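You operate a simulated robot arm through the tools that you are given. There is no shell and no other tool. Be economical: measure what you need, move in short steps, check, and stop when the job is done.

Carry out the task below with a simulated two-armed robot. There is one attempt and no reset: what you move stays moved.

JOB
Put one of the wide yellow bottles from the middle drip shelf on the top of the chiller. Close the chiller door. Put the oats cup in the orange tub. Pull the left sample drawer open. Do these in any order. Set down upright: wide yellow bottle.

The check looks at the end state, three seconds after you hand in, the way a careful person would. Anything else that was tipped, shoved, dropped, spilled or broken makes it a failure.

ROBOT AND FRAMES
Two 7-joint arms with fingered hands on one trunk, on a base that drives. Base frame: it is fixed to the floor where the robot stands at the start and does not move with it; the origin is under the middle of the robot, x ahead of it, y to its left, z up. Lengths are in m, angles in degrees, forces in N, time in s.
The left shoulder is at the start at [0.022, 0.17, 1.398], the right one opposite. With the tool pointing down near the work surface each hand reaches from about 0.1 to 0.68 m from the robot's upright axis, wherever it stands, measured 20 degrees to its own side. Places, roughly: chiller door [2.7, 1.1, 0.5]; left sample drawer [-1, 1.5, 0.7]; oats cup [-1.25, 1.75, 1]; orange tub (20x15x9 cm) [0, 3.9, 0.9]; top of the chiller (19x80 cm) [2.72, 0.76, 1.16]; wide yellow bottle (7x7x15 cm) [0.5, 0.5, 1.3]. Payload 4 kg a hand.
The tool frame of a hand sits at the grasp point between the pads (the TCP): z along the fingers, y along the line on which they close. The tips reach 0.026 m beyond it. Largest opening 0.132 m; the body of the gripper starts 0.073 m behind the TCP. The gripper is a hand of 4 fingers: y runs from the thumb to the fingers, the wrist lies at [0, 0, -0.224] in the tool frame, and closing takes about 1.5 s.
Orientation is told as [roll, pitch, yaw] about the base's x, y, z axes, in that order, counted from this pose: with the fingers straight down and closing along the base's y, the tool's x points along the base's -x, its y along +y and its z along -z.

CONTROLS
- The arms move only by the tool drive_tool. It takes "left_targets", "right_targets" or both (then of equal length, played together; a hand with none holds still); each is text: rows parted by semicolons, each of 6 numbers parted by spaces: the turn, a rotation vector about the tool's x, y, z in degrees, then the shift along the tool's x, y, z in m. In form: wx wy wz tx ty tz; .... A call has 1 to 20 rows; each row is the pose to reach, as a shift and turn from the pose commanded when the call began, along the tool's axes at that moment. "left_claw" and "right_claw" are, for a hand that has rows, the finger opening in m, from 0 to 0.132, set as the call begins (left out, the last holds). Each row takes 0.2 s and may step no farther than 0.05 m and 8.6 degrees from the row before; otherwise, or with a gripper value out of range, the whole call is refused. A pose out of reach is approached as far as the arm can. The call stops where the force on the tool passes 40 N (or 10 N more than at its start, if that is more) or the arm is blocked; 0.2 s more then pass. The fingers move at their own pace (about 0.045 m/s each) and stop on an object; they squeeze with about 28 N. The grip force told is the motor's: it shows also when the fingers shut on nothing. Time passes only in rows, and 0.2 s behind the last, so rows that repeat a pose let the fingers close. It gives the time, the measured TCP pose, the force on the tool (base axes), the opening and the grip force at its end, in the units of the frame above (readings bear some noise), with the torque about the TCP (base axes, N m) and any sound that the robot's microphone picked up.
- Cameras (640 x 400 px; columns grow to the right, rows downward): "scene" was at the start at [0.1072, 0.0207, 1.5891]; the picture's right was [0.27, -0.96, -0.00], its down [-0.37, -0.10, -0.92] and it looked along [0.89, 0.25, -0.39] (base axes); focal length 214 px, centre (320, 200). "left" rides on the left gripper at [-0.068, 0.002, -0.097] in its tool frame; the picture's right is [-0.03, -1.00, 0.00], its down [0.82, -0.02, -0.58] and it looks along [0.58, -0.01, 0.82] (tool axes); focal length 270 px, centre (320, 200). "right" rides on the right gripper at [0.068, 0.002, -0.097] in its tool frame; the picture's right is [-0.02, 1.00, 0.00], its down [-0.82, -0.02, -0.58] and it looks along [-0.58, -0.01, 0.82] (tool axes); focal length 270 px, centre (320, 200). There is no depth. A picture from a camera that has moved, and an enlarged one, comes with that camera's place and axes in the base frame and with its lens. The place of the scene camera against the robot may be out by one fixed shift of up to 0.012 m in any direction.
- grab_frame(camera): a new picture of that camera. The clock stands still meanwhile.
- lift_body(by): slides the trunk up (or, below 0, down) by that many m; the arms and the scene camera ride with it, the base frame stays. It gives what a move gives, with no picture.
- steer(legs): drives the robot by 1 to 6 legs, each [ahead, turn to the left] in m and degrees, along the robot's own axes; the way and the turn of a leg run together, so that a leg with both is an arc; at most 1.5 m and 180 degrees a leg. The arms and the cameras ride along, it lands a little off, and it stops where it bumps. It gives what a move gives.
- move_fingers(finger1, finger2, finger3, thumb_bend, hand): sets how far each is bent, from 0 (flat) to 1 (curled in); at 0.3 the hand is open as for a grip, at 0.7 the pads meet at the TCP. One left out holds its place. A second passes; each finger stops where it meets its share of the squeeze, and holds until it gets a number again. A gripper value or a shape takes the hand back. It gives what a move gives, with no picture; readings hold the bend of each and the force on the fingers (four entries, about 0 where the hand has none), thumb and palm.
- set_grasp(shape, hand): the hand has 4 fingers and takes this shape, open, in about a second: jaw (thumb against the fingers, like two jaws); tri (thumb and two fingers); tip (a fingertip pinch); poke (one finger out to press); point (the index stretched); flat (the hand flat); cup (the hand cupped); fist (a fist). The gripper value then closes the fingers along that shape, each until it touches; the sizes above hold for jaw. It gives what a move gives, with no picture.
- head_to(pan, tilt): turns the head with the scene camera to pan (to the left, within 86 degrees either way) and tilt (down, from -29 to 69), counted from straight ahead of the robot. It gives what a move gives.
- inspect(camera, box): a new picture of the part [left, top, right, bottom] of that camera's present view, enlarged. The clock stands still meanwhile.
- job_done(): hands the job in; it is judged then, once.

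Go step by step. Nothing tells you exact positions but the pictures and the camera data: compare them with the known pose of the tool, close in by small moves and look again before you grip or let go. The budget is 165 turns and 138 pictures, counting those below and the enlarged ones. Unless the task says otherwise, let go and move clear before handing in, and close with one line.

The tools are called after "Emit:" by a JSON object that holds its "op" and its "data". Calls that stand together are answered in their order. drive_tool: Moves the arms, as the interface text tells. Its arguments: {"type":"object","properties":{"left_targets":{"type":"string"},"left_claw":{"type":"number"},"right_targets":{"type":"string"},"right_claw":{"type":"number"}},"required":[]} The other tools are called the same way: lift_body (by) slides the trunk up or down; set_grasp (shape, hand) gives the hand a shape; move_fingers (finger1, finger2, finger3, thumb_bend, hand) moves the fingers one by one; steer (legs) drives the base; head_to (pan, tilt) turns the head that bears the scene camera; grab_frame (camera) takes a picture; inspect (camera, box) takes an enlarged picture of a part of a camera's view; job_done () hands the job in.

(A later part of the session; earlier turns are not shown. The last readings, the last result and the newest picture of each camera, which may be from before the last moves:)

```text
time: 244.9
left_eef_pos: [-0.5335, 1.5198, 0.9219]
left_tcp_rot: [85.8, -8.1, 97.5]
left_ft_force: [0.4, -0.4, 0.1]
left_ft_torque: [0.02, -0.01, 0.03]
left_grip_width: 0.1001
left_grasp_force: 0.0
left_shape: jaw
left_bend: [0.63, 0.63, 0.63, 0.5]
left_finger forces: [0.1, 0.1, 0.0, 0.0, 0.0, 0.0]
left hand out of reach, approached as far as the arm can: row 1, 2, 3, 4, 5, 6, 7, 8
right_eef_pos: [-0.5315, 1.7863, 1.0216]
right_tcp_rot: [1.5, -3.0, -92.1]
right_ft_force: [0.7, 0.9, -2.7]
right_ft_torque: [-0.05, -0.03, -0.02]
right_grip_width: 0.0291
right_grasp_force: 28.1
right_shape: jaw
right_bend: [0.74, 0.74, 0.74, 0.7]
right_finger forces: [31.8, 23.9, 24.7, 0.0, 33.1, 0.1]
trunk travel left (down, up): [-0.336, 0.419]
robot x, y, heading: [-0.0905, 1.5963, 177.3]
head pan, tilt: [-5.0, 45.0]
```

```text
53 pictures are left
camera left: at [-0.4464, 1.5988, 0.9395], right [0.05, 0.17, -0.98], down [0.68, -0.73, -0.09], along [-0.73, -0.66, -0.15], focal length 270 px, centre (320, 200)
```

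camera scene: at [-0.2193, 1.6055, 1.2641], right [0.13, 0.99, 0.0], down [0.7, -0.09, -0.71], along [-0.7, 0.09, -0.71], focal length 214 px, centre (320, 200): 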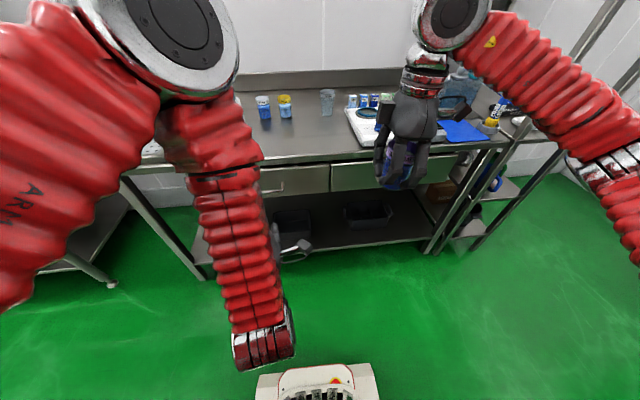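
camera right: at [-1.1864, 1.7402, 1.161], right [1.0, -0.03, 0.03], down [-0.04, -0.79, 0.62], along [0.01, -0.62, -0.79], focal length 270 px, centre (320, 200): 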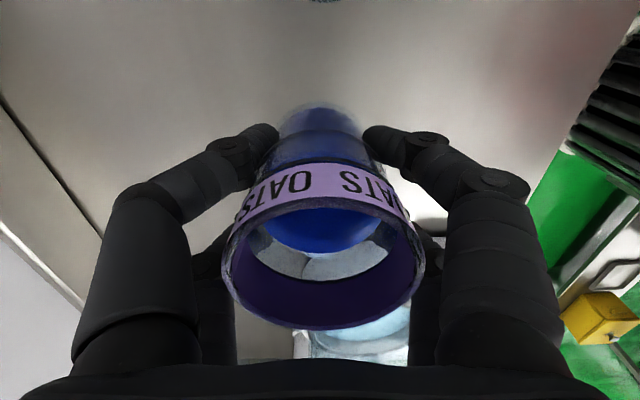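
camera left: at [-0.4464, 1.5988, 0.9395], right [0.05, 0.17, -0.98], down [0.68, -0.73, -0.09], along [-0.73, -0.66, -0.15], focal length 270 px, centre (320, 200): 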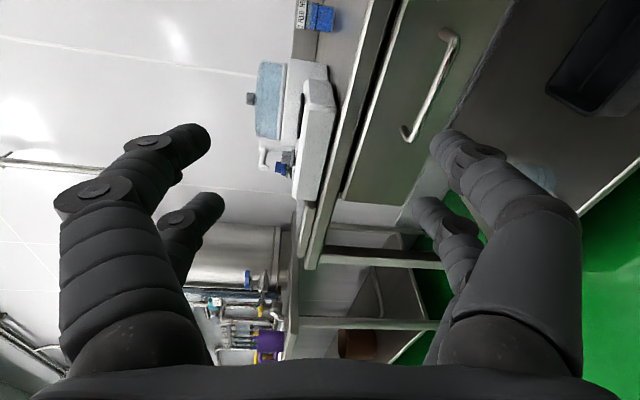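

The arm is at a limit in this shape, but its pose is usable: I'll use the base and trunk for positioning. First raise the cup hand, then lower the trunk to handle height and align by a small turn.

Emit:
{"op": "drive_tool", "data": {"right_targets": "0 0 0 0 0 -0.035; 0 0 0 0 0 -0.07; 0 0 0 0 0 -0.105; 0 0 0 0 0 -0.14; 0 0 0 0 0 -0.17; 0 0 0 0 0.02 -0.2"}}

Emit:
{"op": "lift_body", "data": {"by": -0.17}}

Emit:
{"op": "steer", "data": {"legs": [[0, 4], [0.1, 0]]}}

Emit:
{"op": "grab_frame", "data": {"camera": "left"}}

Emit:
{"op": "grab_frame", "data": {"camera": "scene"}}

```text
time: 246.3
left_eef_pos: [-0.5329, 1.5195, 0.9213]
left_tcp_rot: [85.9, -8.0, 97.4]
left_ft_force: [1.5, -0.5, 0.9]
left_ft_torque: [0.02, 0.01, 0.03]
left_grip_width: 0.1003
left_grasp_force: 0.0
left_shape: jaw
left_bend: [0.63, 0.63, 0.63, 0.5]
left_finger forces: [0.0, 0.0, 0.0, 0.0, 0.0, 0.0]
right_eef_pos: [-0.5145, 1.7978, 1.2222]
right_tcp_rot: [1.4, -3.1, -92.2]
right_ft_force: [-0.2, 0.4, -1.9]
right_ft_torque: [0.02, 0.02, 0.02]
right_grip_width: 0.029
right_grasp_force: 27.7
right_shape: jaw
right_bend: [0.74, 0.74, 0.74, 0.7]
right_finger forces: [31.3, 22.8, 24.6, 0.0, 32.8, 0.0]
trunk travel left (down, up): [-0.336, 0.419]
robot x, y, heading: [-0.0901, 1.5973, 177.6]
head pan, tilt: [-5.0, 45.0]
```

```text
time: 248.2
left_eef_pos: [-0.5381, 1.5211, 0.6782]
left_tcp_rot: [74.8, -5.9, 98.9]
left_ft_force: [0.1, 0.0, 0.6]
left_ft_torque: [-0.04, 0.01, 0.0]
left_grip_width: 0.1003
left_grasp_force: 0.2
left_shape: jaw
left_bend: [0.63, 0.63, 0.63, 0.5]
left_finger forces: [0.0, 0.0, 0.1, 0.0, 0.0, 0.0]
right_eef_pos: [-0.5139, 1.7966, 1.0517]
right_tcp_rot: [1.3, -2.9, -92.1]
right_ft_force: [0.3, -0.9, -2.7]
right_ft_torque: [0.01, 0.02, 0.0]
right_grip_width: 0.0293
right_grasp_force: 28.1
right_shape: jaw
right_bend: [0.74, 0.74, 0.74, 0.7]
right_finger forces: [31.5, 22.8, 24.2, 0.0, 32.9, 0.0]
trunk travel left (down, up): [-0.166, 0.589]
robot x, y, heading: [-0.0898, 1.5923, 177.7]
head pan, tilt: [-5.0, 45.0]
```

```text
time: 249.8
left_eef_pos: [-0.6327, 1.4886, 0.6777]
left_tcp_rot: [74.8, -5.9, 102.7]
left_ft_force: [-0.6, -0.3, -0.6]
left_ft_torque: [0.0, -0.03, 0.0]
left_grip_width: 0.1001
left_grasp_force: 0.1
left_shape: jaw
left_bend: [0.63, 0.63, 0.63, 0.5]
left_finger forces: [0.0, 0.0, 0.0, 0.0, 0.1, 0.0]
right_eef_pos: [-0.6298, 1.7646, 1.0494]
right_tcp_rot: [1.6, -3.0, -88.4]
right_ft_force: [-0.4, -0.4, -2.4]
right_ft_torque: [-0.07, -0.02, 0.04]
right_grip_width: 0.0292
right_grasp_force: 27.9
right_shape: jaw
right_bend: [0.74, 0.74, 0.74, 0.7]
right_finger forces: [31.4, 22.9, 24.3, 0.0, 32.9, 0.1]
trunk travel left (down, up): [-0.166, 0.589]
robot x, y, heading: [-0.1903, 1.5906, -179.0]
head pan, tilt: [-5.0, 45.0]
```

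```text
52 pictures are left
camera left: at [-0.5576, 1.5731, 0.7102], right [0.23, 0.18, -0.96], down [0.73, -0.68, 0.05], along [-0.64, -0.71, -0.29], focal length 270 px, centre (320, 200)
```

left: 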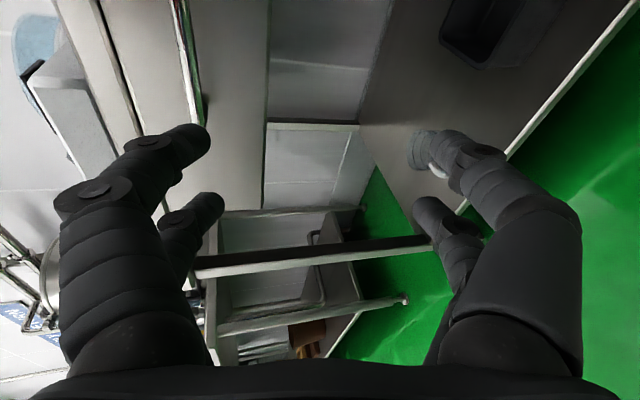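

```text
51 pictures are left
camera scene: at [-0.3913, 1.5923, 1.0871], right [0.07, 1.0, 0.0], down [0.71, -0.05, -0.71], along [-0.7, 0.05, -0.71], focal length 214 px, centre (320, 200)
```

scene: 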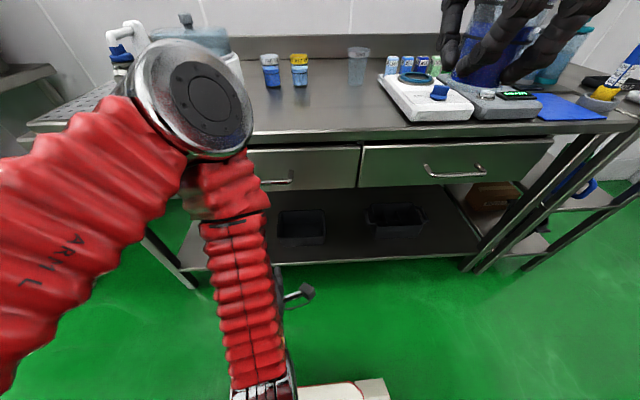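

The bar is at z≈0.745, and the hand settled at 0.678; raise the trunk a bit and re-measure.

Emit:
{"op": "lift_body", "data": {"by": 0.05}}

Emit:
{"op": "grab_frame", "data": {"camera": "left"}}

```text
time: 250.8
left_eef_pos: [-0.6338, 1.4863, 0.7466]
left_tcp_rot: [77.3, -6.7, 103.2]
left_ft_force: [0.2, -0.1, -0.7]
left_ft_torque: [0.0, 0.03, 0.02]
left_grip_width: 0.1002
left_grasp_force: 0.1
left_shape: jaw
left_bend: [0.63, 0.63, 0.63, 0.5]
left_finger forces: [0.0, 0.0, 0.0, 0.0, 0.1, 0.0]
right_eef_pos: [-0.6304, 1.764, 1.1004]
right_tcp_rot: [1.6, -3.0, -88.3]
right_ft_force: [-1.2, -0.2, -1.1]
right_ft_torque: [-0.02, -0.01, 0.01]
right_grip_width: 0.0291
right_grasp_force: 27.9
right_shape: jaw
right_bend: [0.74, 0.74, 0.74, 0.7]
right_finger forces: [31.4, 22.9, 24.2, 0.0, 32.9, 0.1]
trunk travel left (down, up): [-0.216, 0.539]
robot x, y, heading: [-0.1917, 1.5916, -179.1]
head pan, tilt: [-5.0, 45.0]
```

```text
50 pictures are left
camera left: at [-0.5574, 1.5715, 0.7765], right [0.18, 0.18, -0.97], down [0.74, -0.67, 0.01], along [-0.65, -0.72, -0.26], focal length 270 px, centre (320, 200)
```

left: 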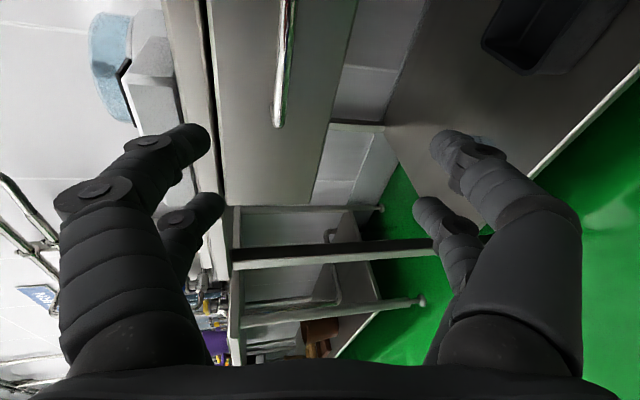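

Aligned with the bar (z 0.744, y 1.41–1.55). Drive forward 15 cm and check.

Emit:
{"op": "steer", "data": {"legs": [[0.15, 0]]}}

Emit:
{"op": "grab_frame", "data": {"camera": "left"}}

Emit:
{"op": "grab_frame", "data": {"camera": "scene"}}

```text
time: 252.1
left_eef_pos: [-0.7861, 1.4836, 0.747]
left_tcp_rot: [77.4, -6.6, 103.1]
left_ft_force: [-0.7, 0.2, 0.6]
left_ft_torque: [-0.03, -0.05, 0.03]
left_grip_width: 0.1004
left_grasp_force: 0.1
left_shape: jaw
left_bend: [0.63, 0.63, 0.63, 0.5]
left_finger forces: [0.0, 0.0, 0.0, 0.0, 0.0, 0.0]
right_eef_pos: [-0.7805, 1.762, 1.1015]
right_tcp_rot: [1.6, -2.8, -88.4]
right_ft_force: [0.7, 0.9, -2.2]
right_ft_torque: [-0.03, -0.04, -0.03]
right_grip_width: 0.0292
right_grasp_force: 28.2
right_shape: jaw
right_bend: [0.74, 0.74, 0.74, 0.7]
right_finger forces: [31.5, 23.0, 24.2, 0.1, 32.9, 0.0]
trunk travel left (down, up): [-0.216, 0.539]
robot x, y, heading: [-0.3403, 1.5901, -178.7]
head pan, tilt: [-5.0, 45.0]
```

```text
49 pictures are left
camera left: at [-0.7085, 1.5685, 0.7768], right [0.18, 0.19, -0.97], down [0.74, -0.67, 0.01], along [-0.65, -0.72, -0.26], focal length 270 px, centre (320, 200)
```

left: 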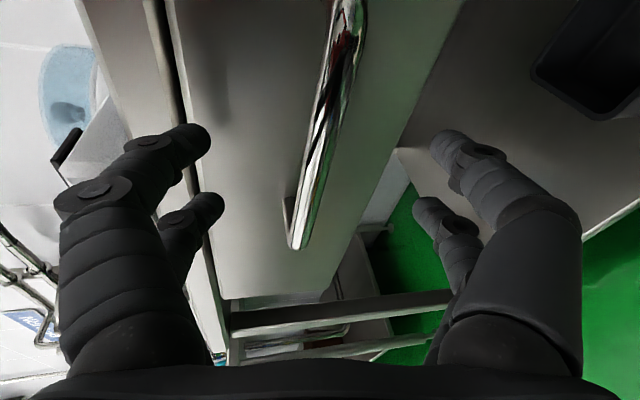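

```text
48 pictures are left
camera scene: at [-0.5185, 1.5891, 1.14], right [0.07, 1.0, 0.0], down [0.71, -0.05, -0.71], along [-0.7, 0.05, -0.71], focal length 214 px, centre (320, 200)
```

scene: 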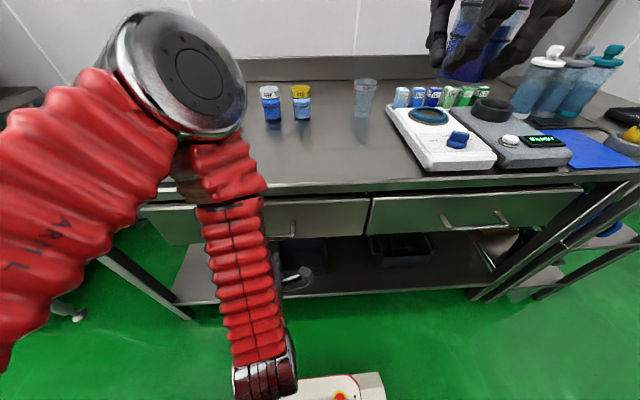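

The bar lies between upper fingers and thumb, about 3 cm ahead. Advance 2.5 cm and close.

Emit:
{"op": "steer", "data": {"legs": [[0.025, 0]]}}

Emit:
{"op": "drive_tool", "data": {"left_targets": "0 0 0 0 0 0; 0 0 0 0 0 0; 0 0 0 0 0 0; 0 0 0 0 0 0; 0 0 0 0 0 0; 0 0 0 0 0 0; 0 0 0 0 0 0; 0 0 0 0 0 0; 0 0 0 0 0 0", "left_claw": 0.0}}

Emit:
{"op": "grab_frame", "data": {"camera": "left"}}

```text
time: 252.9
left_eef_pos: [-0.8086, 1.4829, 0.7479]
left_tcp_rot: [77.4, -6.8, 103.2]
left_ft_force: [14.3, -2.4, 0.2]
left_ft_torque: [0.14, 0.86, -0.01]
left_grip_width: 0.0993
left_grasp_force: 0.1
left_shape: jaw
left_bend: [0.68, 0.63, 0.63, 0.5]
left_finger forces: [14.7, 0.0, 0.0, 0.0, 0.1, 0.0]
right_eef_pos: [-0.803, 1.7614, 1.103]
right_tcp_rot: [1.4, -3.0, -88.4]
right_ft_force: [0.1, -0.4, -1.8]
right_ft_torque: [0.0, -0.01, -0.01]
right_grip_width: 0.0288
right_grasp_force: 28.6
right_shape: jaw
right_bend: [0.74, 0.74, 0.74, 0.7]
right_finger forces: [31.5, 23.1, 24.1, 0.0, 33.0, 0.0]
trunk travel left (down, up): [-0.216, 0.539]
robot x, y, heading: [-0.366, 1.5924, -178.8]
head pan, tilt: [-5.0, 45.0]
```

```text
time: 254.9
left_eef_pos: [-0.8087, 1.4824, 0.745]
left_tcp_rot: [76.9, -6.7, 103.3]
left_ft_force: [4.7, 4.5, -33.9]
left_ft_torque: [-0.67, -0.03, -0.15]
left_grip_width: 0.0
left_grasp_force: 28.3
left_shape: jaw
left_bend: [0.78, 0.61, 0.61, 0.77]
left_finger forces: [0.0, 0.1, 0.1, 0.0, 36.6, 0.0]
right_eef_pos: [-0.8047, 1.7606, 1.1005]
right_tcp_rot: [1.6, -2.9, -88.4]
right_ft_force: [0.6, -0.1, -2.3]
right_ft_torque: [0.01, -0.03, 0.01]
right_grip_width: 0.0292
right_grasp_force: 28.5
right_shape: jaw
right_bend: [0.74, 0.74, 0.74, 0.7]
right_finger forces: [31.5, 23.1, 24.2, 0.1, 32.8, 0.0]
trunk travel left (down, up): [-0.216, 0.539]
robot x, y, heading: [-0.3681, 1.5895, -178.6]
head pan, tilt: [-5.0, 45.0]
```

```text
47 pictures are left
camera left: at [-0.7328, 1.5676, 0.7759], right [0.19, 0.19, -0.96], down [0.74, -0.67, 0.02], along [-0.64, -0.72, -0.27], focal length 270 px, centre (320, 200)
```

left: 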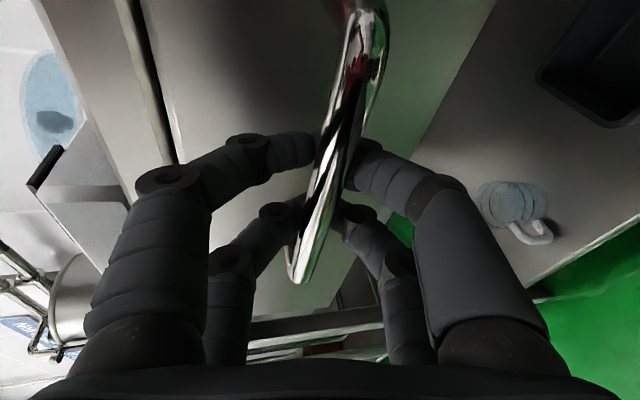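

The fingers wrap the bar. Pull back gently 5 cm and see if the drawer follows.

Emit:
{"op": "steer", "data": {"legs": [[-0.06, 0]]}}

Emit:
{"op": "grab_frame", "data": {"camera": "scene"}}

Emit:
{"op": "grab_frame", "data": {"camera": "left"}}

```text
time: 256.0
left_eef_pos: [-0.7519, 1.4828, 0.7425]
left_tcp_rot: [75.8, -6.4, 103.6]
left_ft_force: [0.8, 0.0, -16.8]
left_ft_torque: [-0.5, 0.02, -0.12]
left_grip_width: 0.0
left_grasp_force: 28.1
left_shape: jaw
left_bend: [0.79, 0.59, 0.61, 0.75]
left_finger forces: [0.0, 0.0, 0.0, 0.0, 17.9, 0.0]
right_eef_pos: [-0.7495, 1.7626, 1.1054]
right_tcp_rot: [1.3, -3.0, -88.3]
right_ft_force: [-0.4, -0.2, -2.6]
right_ft_torque: [-0.03, -0.04, -0.01]
right_grip_width: 0.029
right_grasp_force: 27.9
right_shape: jaw
right_bend: [0.74, 0.74, 0.74, 0.7]
right_finger forces: [31.6, 23.1, 24.2, 0.1, 32.8, 0.0]
trunk travel left (down, up): [-0.216, 0.539]
robot x, y, heading: [-0.3154, 1.5908, -178.6]
head pan, tilt: [-5.0, 45.0]
stopped in leg 1: the force on the tool passed its limit at 45 N (the readings are from after the stop); the commanded pose is now the measured one
```

```text
46 pictures are left
camera scene: at [-0.4906, 1.5896, 1.1402], right [0.07, 1.0, 0.0], down [0.71, -0.05, -0.71], along [-0.7, 0.05, -0.71], focal length 214 px, centre (320, 200)
```

scene: 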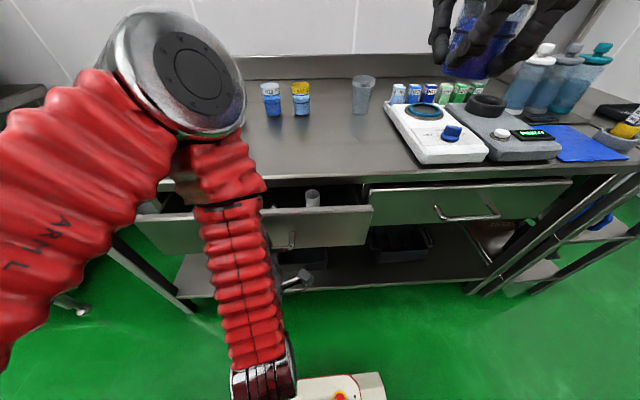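

```text
45 pictures are left
camera left: at [-0.6761, 1.568, 0.7753], right [0.21, 0.19, -0.96], down [0.74, -0.67, 0.03], along [-0.64, -0.72, -0.28], focal length 270 px, centre (320, 200)
```

left: 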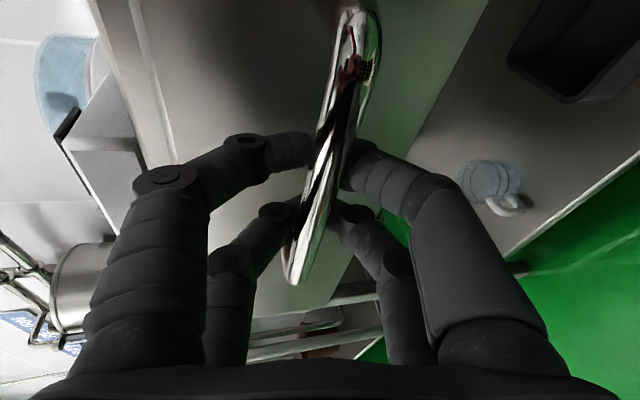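

The drawer is following (~6 cm open). Continue pulling.

Emit:
{"op": "steer", "data": {"legs": [[-0.08, 0]]}}

Emit:
{"op": "steer", "data": {"legs": [[-0.08, 0]]}}

Emit:
{"op": "grab_frame", "data": {"camera": "scene"}}

```text
time: 257.1
left_eef_pos: [-0.6718, 1.4835, 0.7436]
left_tcp_rot: [75.8, -6.5, 103.6]
left_ft_force: [0.4, -6.4, -26.0]
left_ft_torque: [-0.62, -0.05, -0.08]
left_grip_width: 0.0003
left_grasp_force: 28.1
left_shape: jaw
left_bend: [0.79, 0.59, 0.61, 0.76]
left_finger forces: [0.0, 0.1, 0.1, 0.0, 24.1, 0.0]
right_eef_pos: [-0.6703, 1.7631, 1.1047]
right_tcp_rot: [1.4, -2.8, -88.2]
right_ft_force: [-0.1, -0.6, -2.7]
right_ft_torque: [0.0, 0.05, 0.0]
right_grip_width: 0.0289
right_grasp_force: 28.0
right_shape: jaw
right_bend: [0.74, 0.74, 0.74, 0.7]
right_finger forces: [31.6, 23.0, 24.3, 0.1, 32.8, 0.1]
trunk travel left (down, up): [-0.216, 0.539]
robot x, y, heading: [-0.233, 1.5949, -178.7]
head pan, tilt: [-5.0, 45.0]
```

```text
time: 258.1
left_eef_pos: [-0.591, 1.4857, 0.7438]
left_tcp_rot: [75.6, -6.5, 103.6]
left_ft_force: [0.7, -11.0, -26.9]
left_ft_torque: [-0.59, -0.01, -0.08]
left_grip_width: 0.0001
left_grasp_force: 27.8
left_shape: jaw
left_bend: [0.79, 0.59, 0.61, 0.65]
left_finger forces: [0.0, 0.1, 0.1, 0.1, 25.2, 0.0]
right_eef_pos: [-0.5895, 1.7639, 1.1054]
right_tcp_rot: [1.3, -2.9, -88.2]
right_ft_force: [0.0, 0.0, -2.2]
right_ft_torque: [-0.05, 0.01, 0.04]
right_grip_width: 0.0291
right_grasp_force: 27.6
right_shape: jaw
right_bend: [0.74, 0.74, 0.74, 0.7]
right_finger forces: [31.6, 23.1, 24.2, 0.0, 32.8, 0.0]
trunk travel left (down, up): [-0.216, 0.539]
robot x, y, heading: [-0.1514, 1.5922, -178.8]
head pan, tilt: [-5.0, 45.0]
```

```text
44 pictures are left
camera scene: at [-0.3301, 1.5917, 1.14], right [0.06, 1.0, 0.0], down [0.71, -0.04, -0.71], along [-0.7, 0.05, -0.71], focal length 214 px, centre (320, 200)
```

scene: 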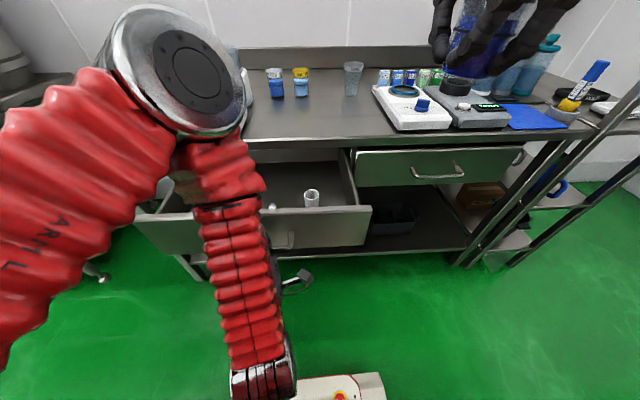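

About 22 cm open, contents undisturbed. Pull a little more.

Emit:
{"op": "steer", "data": {"legs": [[-0.05, 0]]}}

Emit:
{"op": "grab_frame", "data": {"camera": "scene"}}

Emit:
{"op": "grab_frame", "data": {"camera": "left"}}

```text
time: 259.0
left_eef_pos: [-0.5415, 1.4848, 0.7432]
left_tcp_rot: [75.3, -6.4, 103.7]
left_ft_force: [1.9, -11.9, -23.7]
left_ft_torque: [-0.56, 0.04, -0.06]
left_grip_width: 0.0
left_grasp_force: 27.9
left_shape: jaw
left_bend: [0.79, 0.59, 0.61, 0.65]
left_finger forces: [0.0, 0.0, 0.0, 0.0, 21.8, 0.0]
right_eef_pos: [-0.5392, 1.7663, 1.1074]
right_tcp_rot: [1.2, -2.8, -88.2]
right_ft_force: [0.3, 1.0, -1.0]
right_ft_torque: [-0.02, 0.02, -0.03]
right_grip_width: 0.0289
right_grasp_force: 28.2
right_shape: jaw
right_bend: [0.74, 0.74, 0.74, 0.7]
right_finger forces: [31.6, 23.1, 24.0, 0.0, 32.8, 0.1]
trunk travel left (down, up): [-0.216, 0.539]
robot x, y, heading: [-0.1038, 1.6012, -178.6]
head pan, tilt: [-5.0, 45.0]
```

```text
43 pictures are left
camera scene: at [-0.2807, 1.5928, 1.1401], right [0.06, 1.0, 0.0], down [0.71, -0.04, -0.71], along [-0.7, 0.05, -0.71], focal length 214 px, centre (320, 200)
```

scene: 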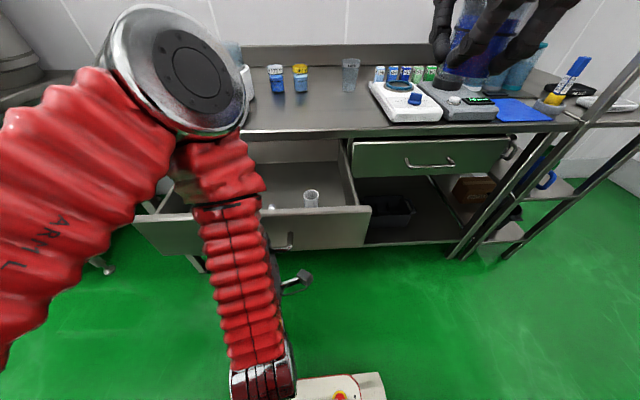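

```text
42 pictures are left
camera left: at [-0.466, 1.5707, 0.7756], right [0.21, 0.19, -0.96], down [0.74, -0.67, 0.03], along [-0.63, -0.72, -0.28], focal length 270 px, centre (320, 200)
```

left: 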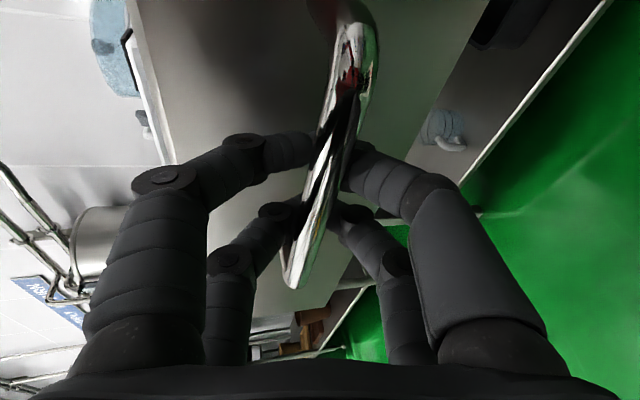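

Drawer is ~27 cm open. Open the fingers and back straight out.

Emit:
{"op": "drive_tool", "data": {"left_targets": "0 0 0 0 0 0; 0 0 0 0 0 0; 0 0 0 0 0 0; 0 0 0 0 0 0; 0 0 0 0 0 0; 0 0 0 0 0 0; 0 0 0 0 0 0; 0 0 0 0 0 0", "left_claw": 0.11}}

Emit:
{"op": "steer", "data": {"legs": [[-0.04, 0]]}}

Emit:
{"op": "grab_frame", "data": {"camera": "left"}}

```text
time: 260.8
left_eef_pos: [-0.5402, 1.4861, 0.744]
left_tcp_rot: [75.4, -6.2, 103.7]
left_ft_force: [0.9, -0.1, 0.4]
left_ft_torque: [0.01, 0.01, 0.02]
left_grip_width: 0.1095
left_grasp_force: 0.2
left_shape: jaw
left_bend: [0.56, 0.56, 0.56, 0.4]
left_finger forces: [0.1, 0.0, 0.0, 0.1, 0.0, 0.0]
right_eef_pos: [-0.5387, 1.766, 1.1074]
right_tcp_rot: [1.2, -3.0, -88.2]
right_ft_force: [-0.3, -0.5, -2.4]
right_ft_torque: [-0.01, 0.01, 0.0]
right_grip_width: 0.0292
right_grasp_force: 28.2
right_shape: jaw
right_bend: [0.74, 0.74, 0.74, 0.7]
right_finger forces: [31.6, 23.1, 24.1, 0.0, 32.8, 0.0]
trunk travel left (down, up): [-0.216, 0.539]
robot x, y, heading: [-0.1011, 1.5944, -178.6]
head pan, tilt: [-5.0, 45.0]
```

```text
time: 261.7
left_eef_pos: [-0.4987, 1.4869, 0.7443]
left_tcp_rot: [75.5, -6.4, 103.8]
left_ft_force: [0.6, -0.3, 0.3]
left_ft_torque: [0.01, -0.01, -0.01]
left_grip_width: 0.1095
left_grasp_force: 0.0
left_shape: jaw
left_bend: [0.56, 0.56, 0.56, 0.4]
left_finger forces: [0.0, 0.1, 0.0, 0.0, 0.1, 0.0]
right_eef_pos: [-0.4974, 1.7669, 1.1077]
right_tcp_rot: [1.0, -3.1, -88.1]
right_ft_force: [-0.5, 0.0, -1.4]
right_ft_torque: [-0.04, 0.04, 0.02]
right_grip_width: 0.0293
right_grasp_force: 28.2
right_shape: jaw
right_bend: [0.74, 0.74, 0.74, 0.7]
right_finger forces: [31.6, 23.1, 24.1, 0.0, 32.8, 0.1]
trunk travel left (down, up): [-0.216, 0.539]
robot x, y, heading: [-0.0636, 1.5981, -178.6]
head pan, tilt: [-5.0, 45.0]
```

```text
41 pictures are left
camera left: at [-0.4242, 1.5725, 0.7771], right [0.21, 0.19, -0.96], down [0.74, -0.67, 0.03], along [-0.63, -0.72, -0.28], focal length 270 px, centre (320, 200)
```

left: 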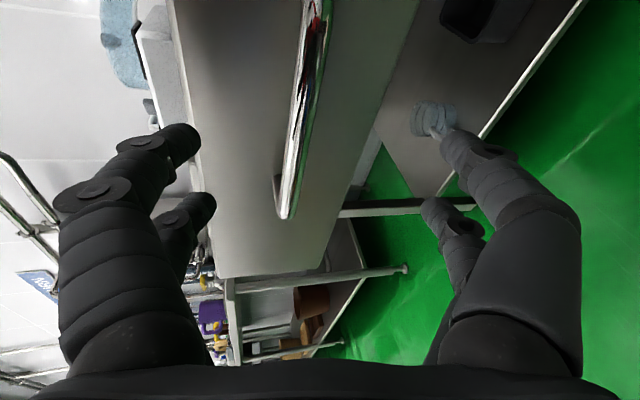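

Released cleanly. Back off, raise the trunk, and unroll the left hand.

Emit:
{"op": "steer", "data": {"legs": [[-0.3, 0]]}}

Emit:
{"op": "lift_body", "data": {"by": 0.27}}

Emit:
{"op": "drive_tool", "data": {"left_targets": "0 0 -8 0.02 0 0; 0 0 -16 0.04 0 0; 0 0 -24 0.06 0 0; 0 0 -32 0.08 0 0; 0 0 -40 0.1 0 0; 0 0 -48 0.12 0 0; 0 0 -56 0.14 0 0; 0 0 -64 0.16 0 0; 0 0 -72 0.18 0 0; 0 0 -80 0.2 0 0"}}

Emit:
{"op": "grab_frame", "data": {"camera": "scene"}}

```text
time: 263.8
left_eef_pos: [-0.198, 1.4915, 0.7443]
left_tcp_rot: [75.5, -6.3, 104.1]
left_ft_force: [0.1, 0.3, 0.5]
left_ft_torque: [-0.05, 0.0, -0.01]
left_grip_width: 0.1097
left_grasp_force: 0.1
left_shape: jaw
left_bend: [0.56, 0.56, 0.56, 0.4]
left_finger forces: [0.1, 0.0, 0.1, 0.0, 0.0, 0.1]
right_eef_pos: [-0.1965, 1.7707, 1.1076]
right_tcp_rot: [1.2, -3.0, -87.6]
right_ft_force: [0.3, 0.3, -2.0]
right_ft_torque: [0.0, 0.05, 0.02]
right_grip_width: 0.0291
right_grasp_force: 28.2
right_shape: jaw
right_bend: [0.74, 0.74, 0.74, 0.7]
right_finger forces: [31.6, 23.1, 24.0, 0.0, 32.8, 0.1]
trunk travel left (down, up): [-0.216, 0.539]
robot x, y, heading: [0.2346, 1.6026, -178.1]
head pan, tilt: [-5.0, 45.0]
```

```text
time: 266.5
left_eef_pos: [-0.1885, 1.4916, 1.0885]
left_tcp_rot: [85.8, -8.6, 102.7]
left_ft_force: [-1.0, -1.0, -0.5]
left_ft_torque: [0.02, 0.04, 0.02]
left_grip_width: 0.1099
left_grasp_force: 0.1
left_shape: jaw
left_bend: [0.56, 0.56, 0.56, 0.4]
left_finger forces: [0.0, 0.1, 0.0, 0.0, 0.0, 0.0]
right_eef_pos: [-0.1987, 1.7711, 1.3772]
right_tcp_rot: [1.2, -3.0, -87.7]
right_ft_force: [-0.3, 0.5, -2.8]
right_ft_torque: [-0.03, -0.01, 0.03]
right_grip_width: 0.0294
right_grasp_force: 27.3
right_shape: jaw
right_bend: [0.74, 0.74, 0.74, 0.7]
right_finger forces: [31.5, 23.1, 23.7, 0.0, 32.8, 0.0]
trunk travel left (down, up): [-0.486, 0.269]
robot x, y, heading: [0.2387, 1.604, -178.3]
head pan, tilt: [-5.0, 45.0]
```

```text
time: 268.7
left_eef_pos: [-0.1658, 1.2972, 1.0289]
left_tcp_rot: [15.6, -85.8, 176.5]
left_ft_force: [-0.2, 0.2, 0.8]
left_ft_torque: [0.02, -0.04, 0.0]
left_grip_width: 0.1098
left_grasp_force: 0.0
left_shape: jaw
left_bend: [0.56, 0.56, 0.56, 0.4]
left_finger forces: [0.1, 0.1, 0.0, 0.0, 0.0, 0.0]
left hand out of reach, approached as far as the arm can: row 1, 2, 3, 4, 5, 6, 7, 8, 9, 10
right_eef_pos: [-0.1964, 1.7702, 1.3794]
right_tcp_rot: [0.9, -2.9, -87.8]
right_ft_force: [-0.4, -0.1, -1.7]
right_ft_torque: [0.0, 0.04, 0.01]
right_grip_width: 0.029
right_grasp_force: 28.0
right_shape: jaw
right_bend: [0.74, 0.74, 0.74, 0.7]
right_finger forces: [31.7, 23.2, 24.4, 0.1, 33.0, 0.0]
trunk travel left (down, up): [-0.486, 0.269]
robot x, y, heading: [0.239, 1.6018, -178.0]
head pan, tilt: [-5.0, 45.0]
```

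```text
40 pictures are left
camera scene: at [0.141, 1.6027, 1.4156], right [0.06, 1.0, 0.0], down [0.71, -0.04, -0.71], along [-0.71, 0.04, -0.71], focal length 214 px, centre (320, 200)
```

scene: 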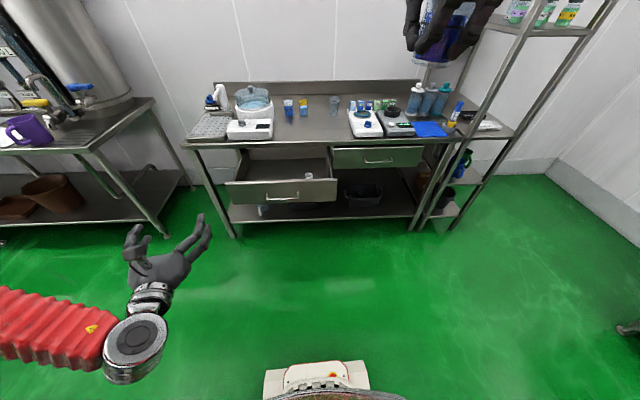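

Drawer is open and everything else in place. Fold the left arm, turn toward the bottles bench, and approach.

Emit:
{"op": "drive_tool", "data": {"left_targets": "0 8 0 -0.03 0 -0.01; 0 16 0 -0.06 0 -0.02; 0 24 0 -0.09 0 -0.03; 0 32 0 -0.12 0 -0.04; 0 40 0 -0.15 0 -0.05; 0 48 0 -0.18 0 -0.06; 0 56 0 -0.21 0 -0.07; 0 64 0 -0.24 0 -0.08; 0 72 0 -0.27 0 -0.09; 0 80 0 -0.29 0 -0.1; 0 86 0 -0.3 0 -0.1"}}

Emit:
{"op": "steer", "data": {"legs": [[0, -46]]}}

Emit:
{"op": "steer", "data": {"legs": [[0, -46], [0.9, 0]]}}

Emit:
{"op": "head_to", "data": {"pan": 5, "tilt": 28}}

Emit:
{"op": "grab_frame", "data": {"camera": "scene"}}

```text
time: 271.1
left_eef_pos: [-0.0399, 1.388, 1.3086]
left_tcp_rot: [1.3, 0.2, -167.8]
left_ft_force: [-0.1, 0.3, 0.3]
left_ft_torque: [-0.01, 0.06, 0.02]
left_grip_width: 0.1098
left_grasp_force: 0.1
left_shape: jaw
left_bend: [0.56, 0.56, 0.56, 0.4]
left_finger forces: [0.0, 0.0, 0.1, 0.0, 0.0, 0.0]
left hand out of reach, approached as far as the arm can: row 1, 2, 3, 4, 5, 6, 7, 8, 9, 10, 11
right_eef_pos: [-0.1944, 1.7732, 1.3795]
right_tcp_rot: [1.0, -3.1, -87.6]
right_ft_force: [-0.6, 0.7, -1.7]
right_ft_torque: [-0.04, 0.02, 0.05]
right_grip_width: 0.029
right_grasp_force: 27.1
right_shape: jaw
right_bend: [0.74, 0.74, 0.74, 0.7]
right_finger forces: [31.8, 22.8, 24.3, 0.0, 33.2, 0.1]
trunk travel left (down, up): [-0.486, 0.269]
robot x, y, heading: [0.2381, 1.604, -178.4]
head pan, tilt: [-5.0, 45.0]
```

```text
time: 273.9
left_eef_pos: [-0.1132, 1.6559, 1.3077]
left_tcp_rot: [1.3, 0.1, 146.1]
left_ft_force: [-0.8, 0.5, -0.6]
left_ft_torque: [0.0, -0.02, -0.04]
left_grip_width: 0.1097
left_grasp_force: 0.1
left_shape: jaw
left_bend: [0.56, 0.56, 0.56, 0.4]
left_finger forces: [0.0, 0.1, 0.1, 0.0, 0.0, 0.0]
right_eef_pos: [0.0566, 2.0333, 1.3777]
right_tcp_rot: [1.2, -2.9, -133.7]
right_ft_force: [0.2, 0.7, -2.3]
right_ft_torque: [-0.04, 0.0, 0.01]
right_grip_width: 0.0288
right_grasp_force: 27.8
right_shape: jaw
right_bend: [0.74, 0.74, 0.74, 0.7]
right_finger forces: [31.4, 21.4, 24.5, 0.1, 32.9, 0.1]
trunk travel left (down, up): [-0.486, 0.269]
robot x, y, heading: [0.209, 1.5742, 135.6]
head pan, tilt: [-5.0, 45.0]
```

```text
time: 276.9
left_eef_pos: [0.0511, 1.8636, 1.3101]
left_tcp_rot: [1.5, 0.1, 100.0]
left_ft_force: [1.3, 0.8, 0.2]
left_ft_torque: [0.03, 0.09, 0.04]
left_grip_width: 0.1097
left_grasp_force: 0.0
left_shape: jaw
left_bend: [0.56, 0.56, 0.56, 0.4]
left_finger forces: [0.0, 0.1, 0.1, 0.0, 0.1, 0.0]
right_eef_pos: [0.4426, 2.0032, 1.3793]
right_tcp_rot: [1.1, -3.3, 180.1]
right_ft_force: [0.8, -0.4, -1.5]
right_ft_torque: [0.05, 0.1, 0.0]
right_grip_width: 0.0287
right_grasp_force: 28.0
right_shape: jaw
right_bend: [0.74, 0.75, 0.74, 0.7]
right_finger forces: [31.9, 23.3, 24.2, 0.0, 32.9, 0.0]
trunk travel left (down, up): [-0.486, 0.269]
robot x, y, heading: [0.1633, 1.5763, 90.7]
head pan, tilt: [-5.0, 45.0]
stopped in leg 2: the robot was blocked; the commanded pose is now the measured one
```

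```text
time: 277.7
left_eef_pos: [0.0451, 1.8644, 1.3089]
left_tcp_rot: [1.2, 0.1, 100.1]
left_ft_force: [-0.5, 0.2, -0.4]
left_ft_torque: [0.02, -0.02, 0.02]
left_grip_width: 0.11
left_grasp_force: 0.1
left_shape: jaw
left_bend: [0.56, 0.56, 0.56, 0.4]
left_finger forces: [0.1, 0.0, 0.0, 0.0, 0.1, 0.0]
right_eef_pos: [0.4354, 2.0038, 1.3798]
right_tcp_rot: [1.2, -2.9, -179.8]
right_ft_force: [0.3, 0.3, -1.4]
right_ft_torque: [-0.02, 0.02, -0.01]
right_grip_width: 0.0286
right_grasp_force: 28.1
right_shape: jaw
right_bend: [0.74, 0.75, 0.74, 0.7]
right_finger forces: [31.9, 23.2, 24.3, 0.0, 33.0, 0.0]
trunk travel left (down, up): [-0.486, 0.269]
robot x, y, heading: [0.1649, 1.5747, 90.1]
head pan, tilt: [5.0, 28.0]
```

```text
39 pictures are left
camera scene: at [0.1609, 1.6859, 1.4412], right [1.0, 0.09, 0.0], down [0.04, -0.47, -0.88], along [-0.08, 0.88, -0.47], focal length 214 px, centre (320, 200)
```

scene: 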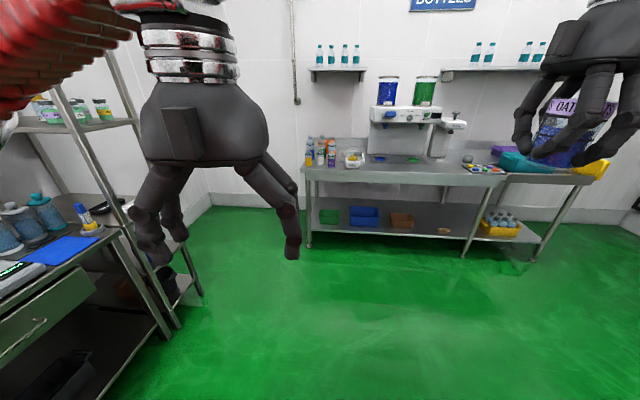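

Turned; now drive forward toward the bottles bench.

Emit:
{"op": "steer", "data": {"legs": [[0.9, 0]]}}

Emit:
{"op": "head_to", "data": {"pan": 0, "tilt": 32}}

Emit:
{"op": "grab_frame", "data": {"camera": "scene"}}

```text
time: 282.5
left_eef_pos: [0.0409, 2.7606, 1.3093]
left_tcp_rot: [1.2, 0.1, 100.2]
left_ft_force: [-0.4, -0.8, 0.0]
left_ft_torque: [0.01, -0.01, 0.03]
left_grip_width: 0.1101
left_grasp_force: 0.0
left_shape: jaw
left_bend: [0.56, 0.56, 0.56, 0.4]
left_finger forces: [0.1, 0.1, 0.1, 0.0, 0.0, 0.0]
right_eef_pos: [0.4297, 2.9009, 1.3804]
right_tcp_rot: [1.2, -3.0, -179.8]
right_ft_force: [0.1, 0.1, -2.4]
right_ft_torque: [-0.03, 0.0, 0.02]
right_grip_width: 0.0288
right_grasp_force: 28.1
right_shape: jaw
right_bend: [0.74, 0.75, 0.74, 0.7]
right_finger forces: [31.9, 23.3, 24.2, 0.0, 33.0, 0.0]
trunk travel left (down, up): [-0.486, 0.269]
robot x, y, heading: [0.1591, 2.4718, 90.5]
head pan, tilt: [5.0, 28.0]
```

```text
time: 283.1
left_eef_pos: [0.0401, 2.7595, 1.3103]
left_tcp_rot: [1.2, 0.2, 100.1]
left_ft_force: [-0.1, 0.3, 0.4]
left_ft_torque: [0.02, -0.02, -0.03]
left_grip_width: 0.1102
left_grasp_force: 0.0
left_shape: jaw
left_bend: [0.56, 0.56, 0.56, 0.4]
left_finger forces: [0.0, 0.0, 0.0, 0.1, 0.0, 0.0]
right_eef_pos: [0.4305, 2.8993, 1.3795]
right_tcp_rot: [1.1, -3.1, -179.8]
right_ft_force: [-0.2, -1.1, -2.3]
right_ft_torque: [-0.01, 0.05, 0.0]
right_grip_width: 0.0289
right_grasp_force: 28.4
right_shape: jaw
right_bend: [0.74, 0.75, 0.74, 0.7]
right_finger forces: [31.8, 23.2, 24.2, 0.0, 32.8, 0.0]
trunk travel left (down, up): [-0.486, 0.269]
robot x, y, heading: [0.1585, 2.473, 90.4]
head pan, tilt: [0.0, 32.0]
```

```text
38 pictures are left
camera scene: at [0.1635, 2.5804, 1.435], right [1.0, 0.01, 0.0], down [0.0, -0.53, -0.85], along [-0.01, 0.85, -0.53], focal length 214 px, centre (320, 200)
```

scene: 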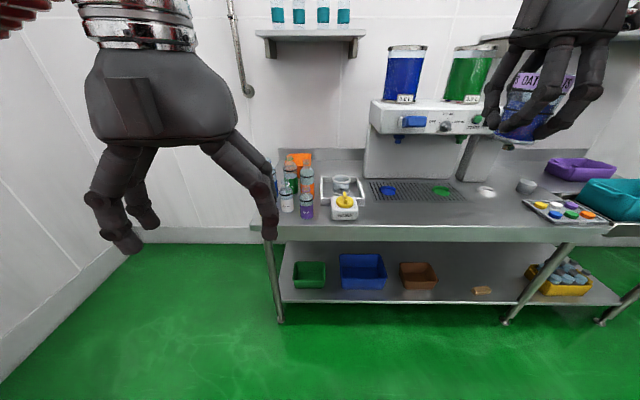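

I look for the orange tub: something orange is behind the bottles at the bench's left end. Zooming.

Emit:
{"op": "inspect", "data": {"camera": "scene", "box": [250, 130, 410, 240]}}

Emit:
{"op": "inspect", "data": {"camera": "scene", "box": [440, 110, 640, 250]}}

```text
3.64 times, centred on (330, 185) of scene
camera zoom: at [0.1635, 2.5804, 1.435], right [1.0, 0.01, 0.0], down [0.0, -0.53, -0.85], along [-0.01, 0.85, -0.53], focal length 780 px, centre (284, 254)
```

zoom: 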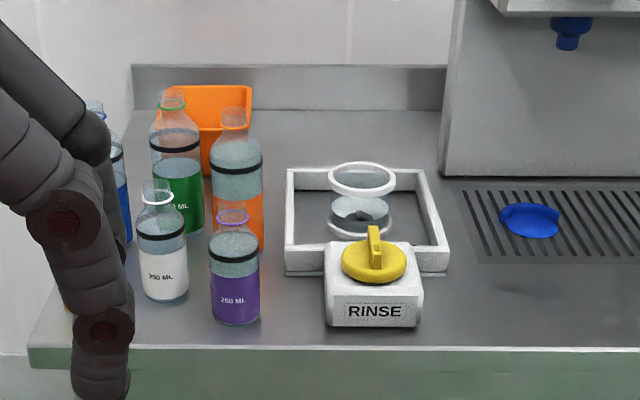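

```text
2.86 times, centred on (540, 180) of scene
camera zoom: at [0.1635, 2.5804, 1.435], right [1.0, 0.01, 0.0], down [0.0, -0.53, -0.85], along [-0.01, 0.85, -0.53], focal length 613 px, centre (-309, 257)
```

zoom: 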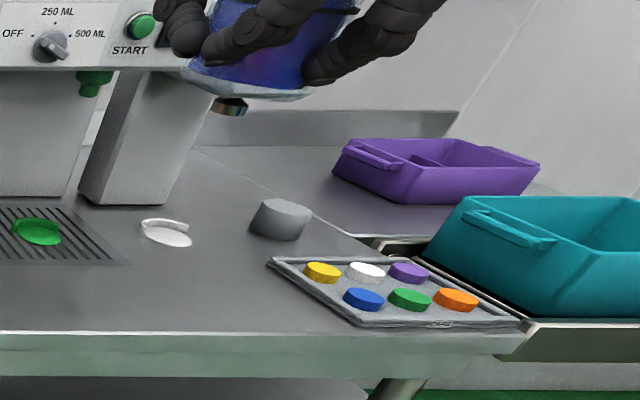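

The orange tub (≈[0.015,3.86], 15 cm in x, 20 cm in y, rim z≈0.94) is in the back-left corner behind bottles, close to the bench's left end (x≈−0.15). Best approach is diagonally from the left end, around [-0.47,3.42], heading ~60°.

Emit:
{"op": "steer", "data": {"legs": [[0, 33], [1.1, 0]]}}

Emit:
{"op": "steer", "data": {"legs": [[0, -30]]}}

Emit:
{"op": "head_to", "data": {"pan": -45, "tilt": 35}}

Emit:
{"op": "grab_frame", "data": {"camera": "scene"}}

```text
time: 290.6
left_eef_pos: [-0.7101, 3.5532, 1.3099]
left_tcp_rot: [1.2, 0.1, 133.6]
left_ft_force: [-0.5, 0.0, -0.1]
left_ft_torque: [-0.04, 0.0, -0.02]
left_grip_width: 0.11
left_grasp_force: 0.0
left_shape: jaw
left_bend: [0.56, 0.56, 0.56, 0.4]
left_finger forces: [0.0, 0.1, 0.0, 0.0, 0.0, 0.0]
right_eef_pos: [-0.4621, 3.8864, 1.3809]
right_tcp_rot: [1.1, -3.1, -146.3]
right_ft_force: [-0.7, -0.2, -1.9]
right_ft_torque: [0.0, 0.02, -0.01]
right_grip_width: 0.0289
right_grasp_force: 28.2
right_shape: jaw
right_bend: [0.74, 0.75, 0.74, 0.7]
right_finger forces: [31.5, 21.3, 24.9, 0.0, 32.8, 0.1]
trunk travel left (down, up): [-0.486, 0.269]
robot x, y, heading: [-0.4533, 3.3798, 124.1]
head pan, tilt: [0.0, 32.0]
```

```text
time: 292.7
left_eef_pos: [-0.5844, 3.6661, 1.3098]
left_tcp_rot: [1.3, 0.1, 103.0]
left_ft_force: [0.2, 0.8, -0.9]
left_ft_torque: [-0.02, -0.02, 0.01]
left_grip_width: 0.11
left_grasp_force: 0.1
left_shape: jaw
left_bend: [0.56, 0.56, 0.56, 0.4]
left_finger forces: [0.0, 0.0, 0.0, 0.0, 0.0, 0.0]
right_eef_pos: [-0.2018, 3.8238, 1.3802]
right_tcp_rot: [1.2, -3.0, -176.9]
right_ft_force: [0.2, 0.6, -1.9]
right_ft_torque: [0.01, 0.05, -0.02]
right_grip_width: 0.0288
right_grasp_force: 28.0
right_shape: jaw
right_bend: [0.74, 0.75, 0.74, 0.7]
right_finger forces: [31.5, 20.7, 24.6, 0.0, 32.7, 0.0]
trunk travel left (down, up): [-0.486, 0.269]
robot x, y, heading: [-0.4809, 3.38, 93.7]
head pan, tilt: [0.0, 32.0]
```

```text
time: 293.8
left_eef_pos: [-0.5848, 3.6628, 1.3113]
left_tcp_rot: [1.2, 0.1, 103.0]
left_ft_force: [0.2, 1.1, -0.3]
left_ft_torque: [0.0, 0.04, -0.04]
left_grip_width: 0.11
left_grasp_force: 0.0
left_shape: jaw
left_bend: [0.56, 0.56, 0.56, 0.4]
left_finger forces: [0.1, 0.1, 0.0, 0.0, 0.0, 0.0]
right_eef_pos: [-0.2036, 3.8229, 1.3816]
right_tcp_rot: [1.2, -3.0, -176.9]
right_ft_force: [0.5, 0.4, -2.2]
right_ft_torque: [-0.04, 0.04, -0.02]
right_grip_width: 0.0283
right_grasp_force: 27.8
right_shape: jaw
right_bend: [0.74, 0.75, 0.75, 0.7]
right_finger forces: [32.5, 24.8, 23.3, 0.0, 33.2, 0.1]
trunk travel left (down, up): [-0.486, 0.269]
robot x, y, heading: [-0.4832, 3.3795, 93.5]
head pan, tilt: [-45.0, 35.0]
```

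```text
35 pictures are left
camera scene: at [-0.4191, 3.4649, 1.4303], right [0.75, -0.66, 0.0], down [-0.38, -0.43, -0.82], along [0.54, 0.62, -0.57], focal length 214 px, centre (320, 200)
```

scene: 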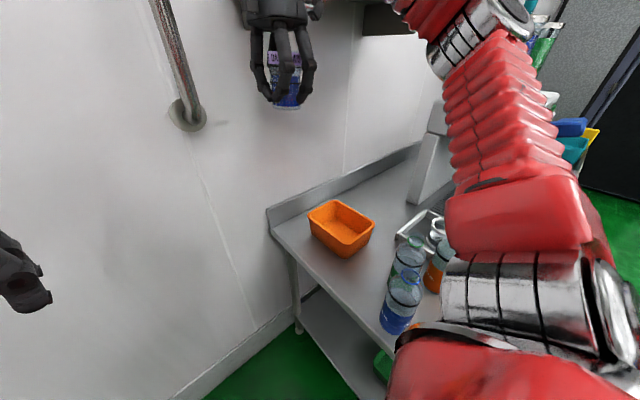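

Very good view of the tub: centre ≈[0.018,3.85], rim z≈0.94. I must keep the right elbow above the bottles and the wrist below the wall shelf, so first lower just the hand here (clear of the bench end), then look at the elbow.

Emit:
{"op": "drive_tool", "data": {"right_targets": "0 0 0 0 0 0.035; 0 0 0 0 0 0.07; 0 0 0 0 0 0.105; 0 0 0 0 0 0.14; 0 0 0 0 0 0.175; 0 0 0 0 0 0.21"}}

Emit:
{"op": "grab_frame", "data": {"camera": "scene"}}

```text
time: 295.2
left_eef_pos: [-0.5847, 3.6643, 1.3107]
left_tcp_rot: [1.2, 0.2, 103.0]
left_ft_force: [-0.1, -0.1, 0.8]
left_ft_torque: [-0.05, 0.01, -0.02]
left_grip_width: 0.1102
left_grasp_force: 0.2
left_shape: jaw
left_bend: [0.56, 0.56, 0.56, 0.4]
left_finger forces: [0.1, 0.0, 0.0, 0.1, 0.0, 0.0]
right_eef_pos: [-0.2117, 3.8175, 1.1721]
right_tcp_rot: [1.0, -3.0, -177.0]
right_ft_force: [0.5, -0.4, -2.6]
right_ft_torque: [0.0, 0.05, 0.01]
right_grip_width: 0.0283
right_grasp_force: 27.8
right_shape: jaw
right_bend: [0.74, 0.75, 0.75, 0.7]
right_finger forces: [31.7, 22.2, 24.1, 0.1, 32.8, 0.0]
trunk travel left (down, up): [-0.486, 0.269]
robot x, y, heading: [-0.4799, 3.378, 93.8]
head pan, tilt: [-45.0, 35.0]
```

```text
34 pictures are left
camera scene: at [-0.419, 3.4651, 1.4302], right [0.75, -0.66, 0.0], down [-0.38, -0.43, -0.82], along [0.54, 0.61, -0.57], focal length 214 px, centre (320, 200)
```

scene: 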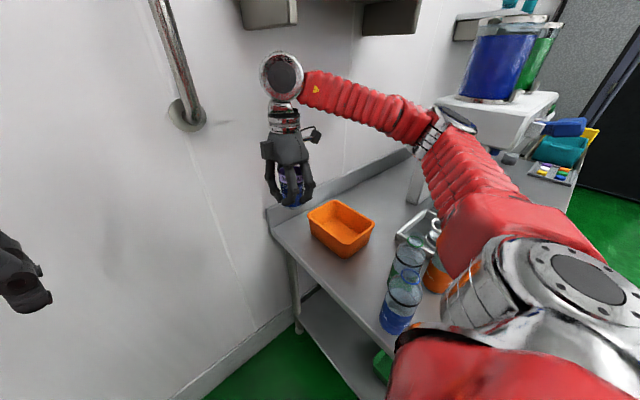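

Elbow stays high (≈1.3), well above the bottles. Tub rim spans x −0.05…0.09, y 3.76…3.945. Move the cup over the tub centre.

Emit:
{"op": "drive_tool", "data": {"right_targets": "0 0 0 0.035 -0.003 0; 0 0 0 0.07 -0.006 0; 0 0 0 0.105 -0.01 0; 0 0 0 0.14 -0.013 0; 0 0 0 0.175 -0.017 0; 0 0 0 0.205 -0.02 0; 0 0 0 0.23 -0.023 0"}}

Emit:
{"op": "grab_frame", "data": {"camera": "scene"}}

Emit:
{"op": "grab_frame", "data": {"camera": "right"}}

```text
time: 296.8
left_eef_pos: [-0.5844, 3.6631, 1.3116]
left_tcp_rot: [1.2, 0.2, 103.1]
left_ft_force: [0.1, 0.4, 0.0]
left_ft_torque: [-0.04, 0.02, -0.02]
left_grip_width: 0.11
left_grasp_force: 0.0
left_shape: jaw
left_bend: [0.56, 0.56, 0.56, 0.4]
left_finger forces: [0.1, 0.0, 0.1, 0.0, 0.0, 0.1]
right_eef_pos: [0.0148, 3.8516, 1.1582]
right_tcp_rot: [1.1, -3.0, -177.0]
right_ft_force: [0.2, 0.5, -1.8]
right_ft_torque: [-0.02, 0.06, 0.01]
right_grip_width: 0.0283
right_grasp_force: 27.8
right_shape: jaw
right_bend: [0.74, 0.75, 0.75, 0.7]
right_finger forces: [31.4, 21.7, 24.1, 0.0, 32.5, 0.0]
trunk travel left (down, up): [-0.486, 0.269]
robot x, y, heading: [-0.4826, 3.3827, 93.8]
head pan, tilt: [-45.0, 35.0]
```

```text
33 pictures are left
camera scene: at [-0.4187, 3.4644, 1.4303], right [0.75, -0.66, 0.0], down [-0.38, -0.43, -0.82], along [0.54, 0.62, -0.57], focal length 214 px, centre (320, 200)
```

scene: 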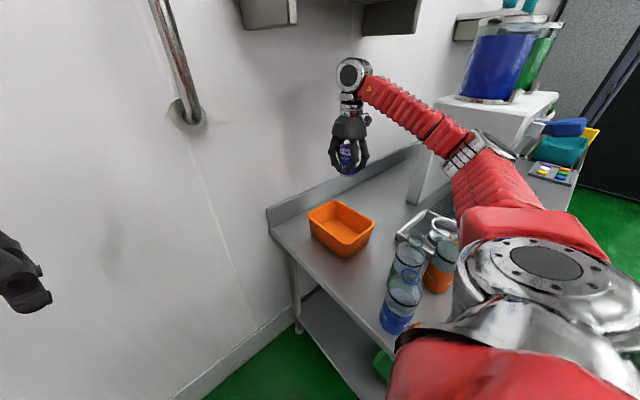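

```text
32 pictures are left
camera right: at [0.0874, 3.8556, 1.2502], right [0.03, -1.0, 0.02], down [-0.78, -0.01, 0.62], along [-0.62, -0.03, -0.78], focal length 270 px, centre (320, 200)
```

right: 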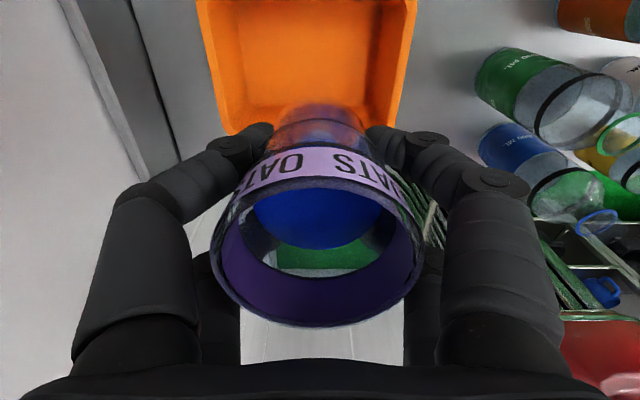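

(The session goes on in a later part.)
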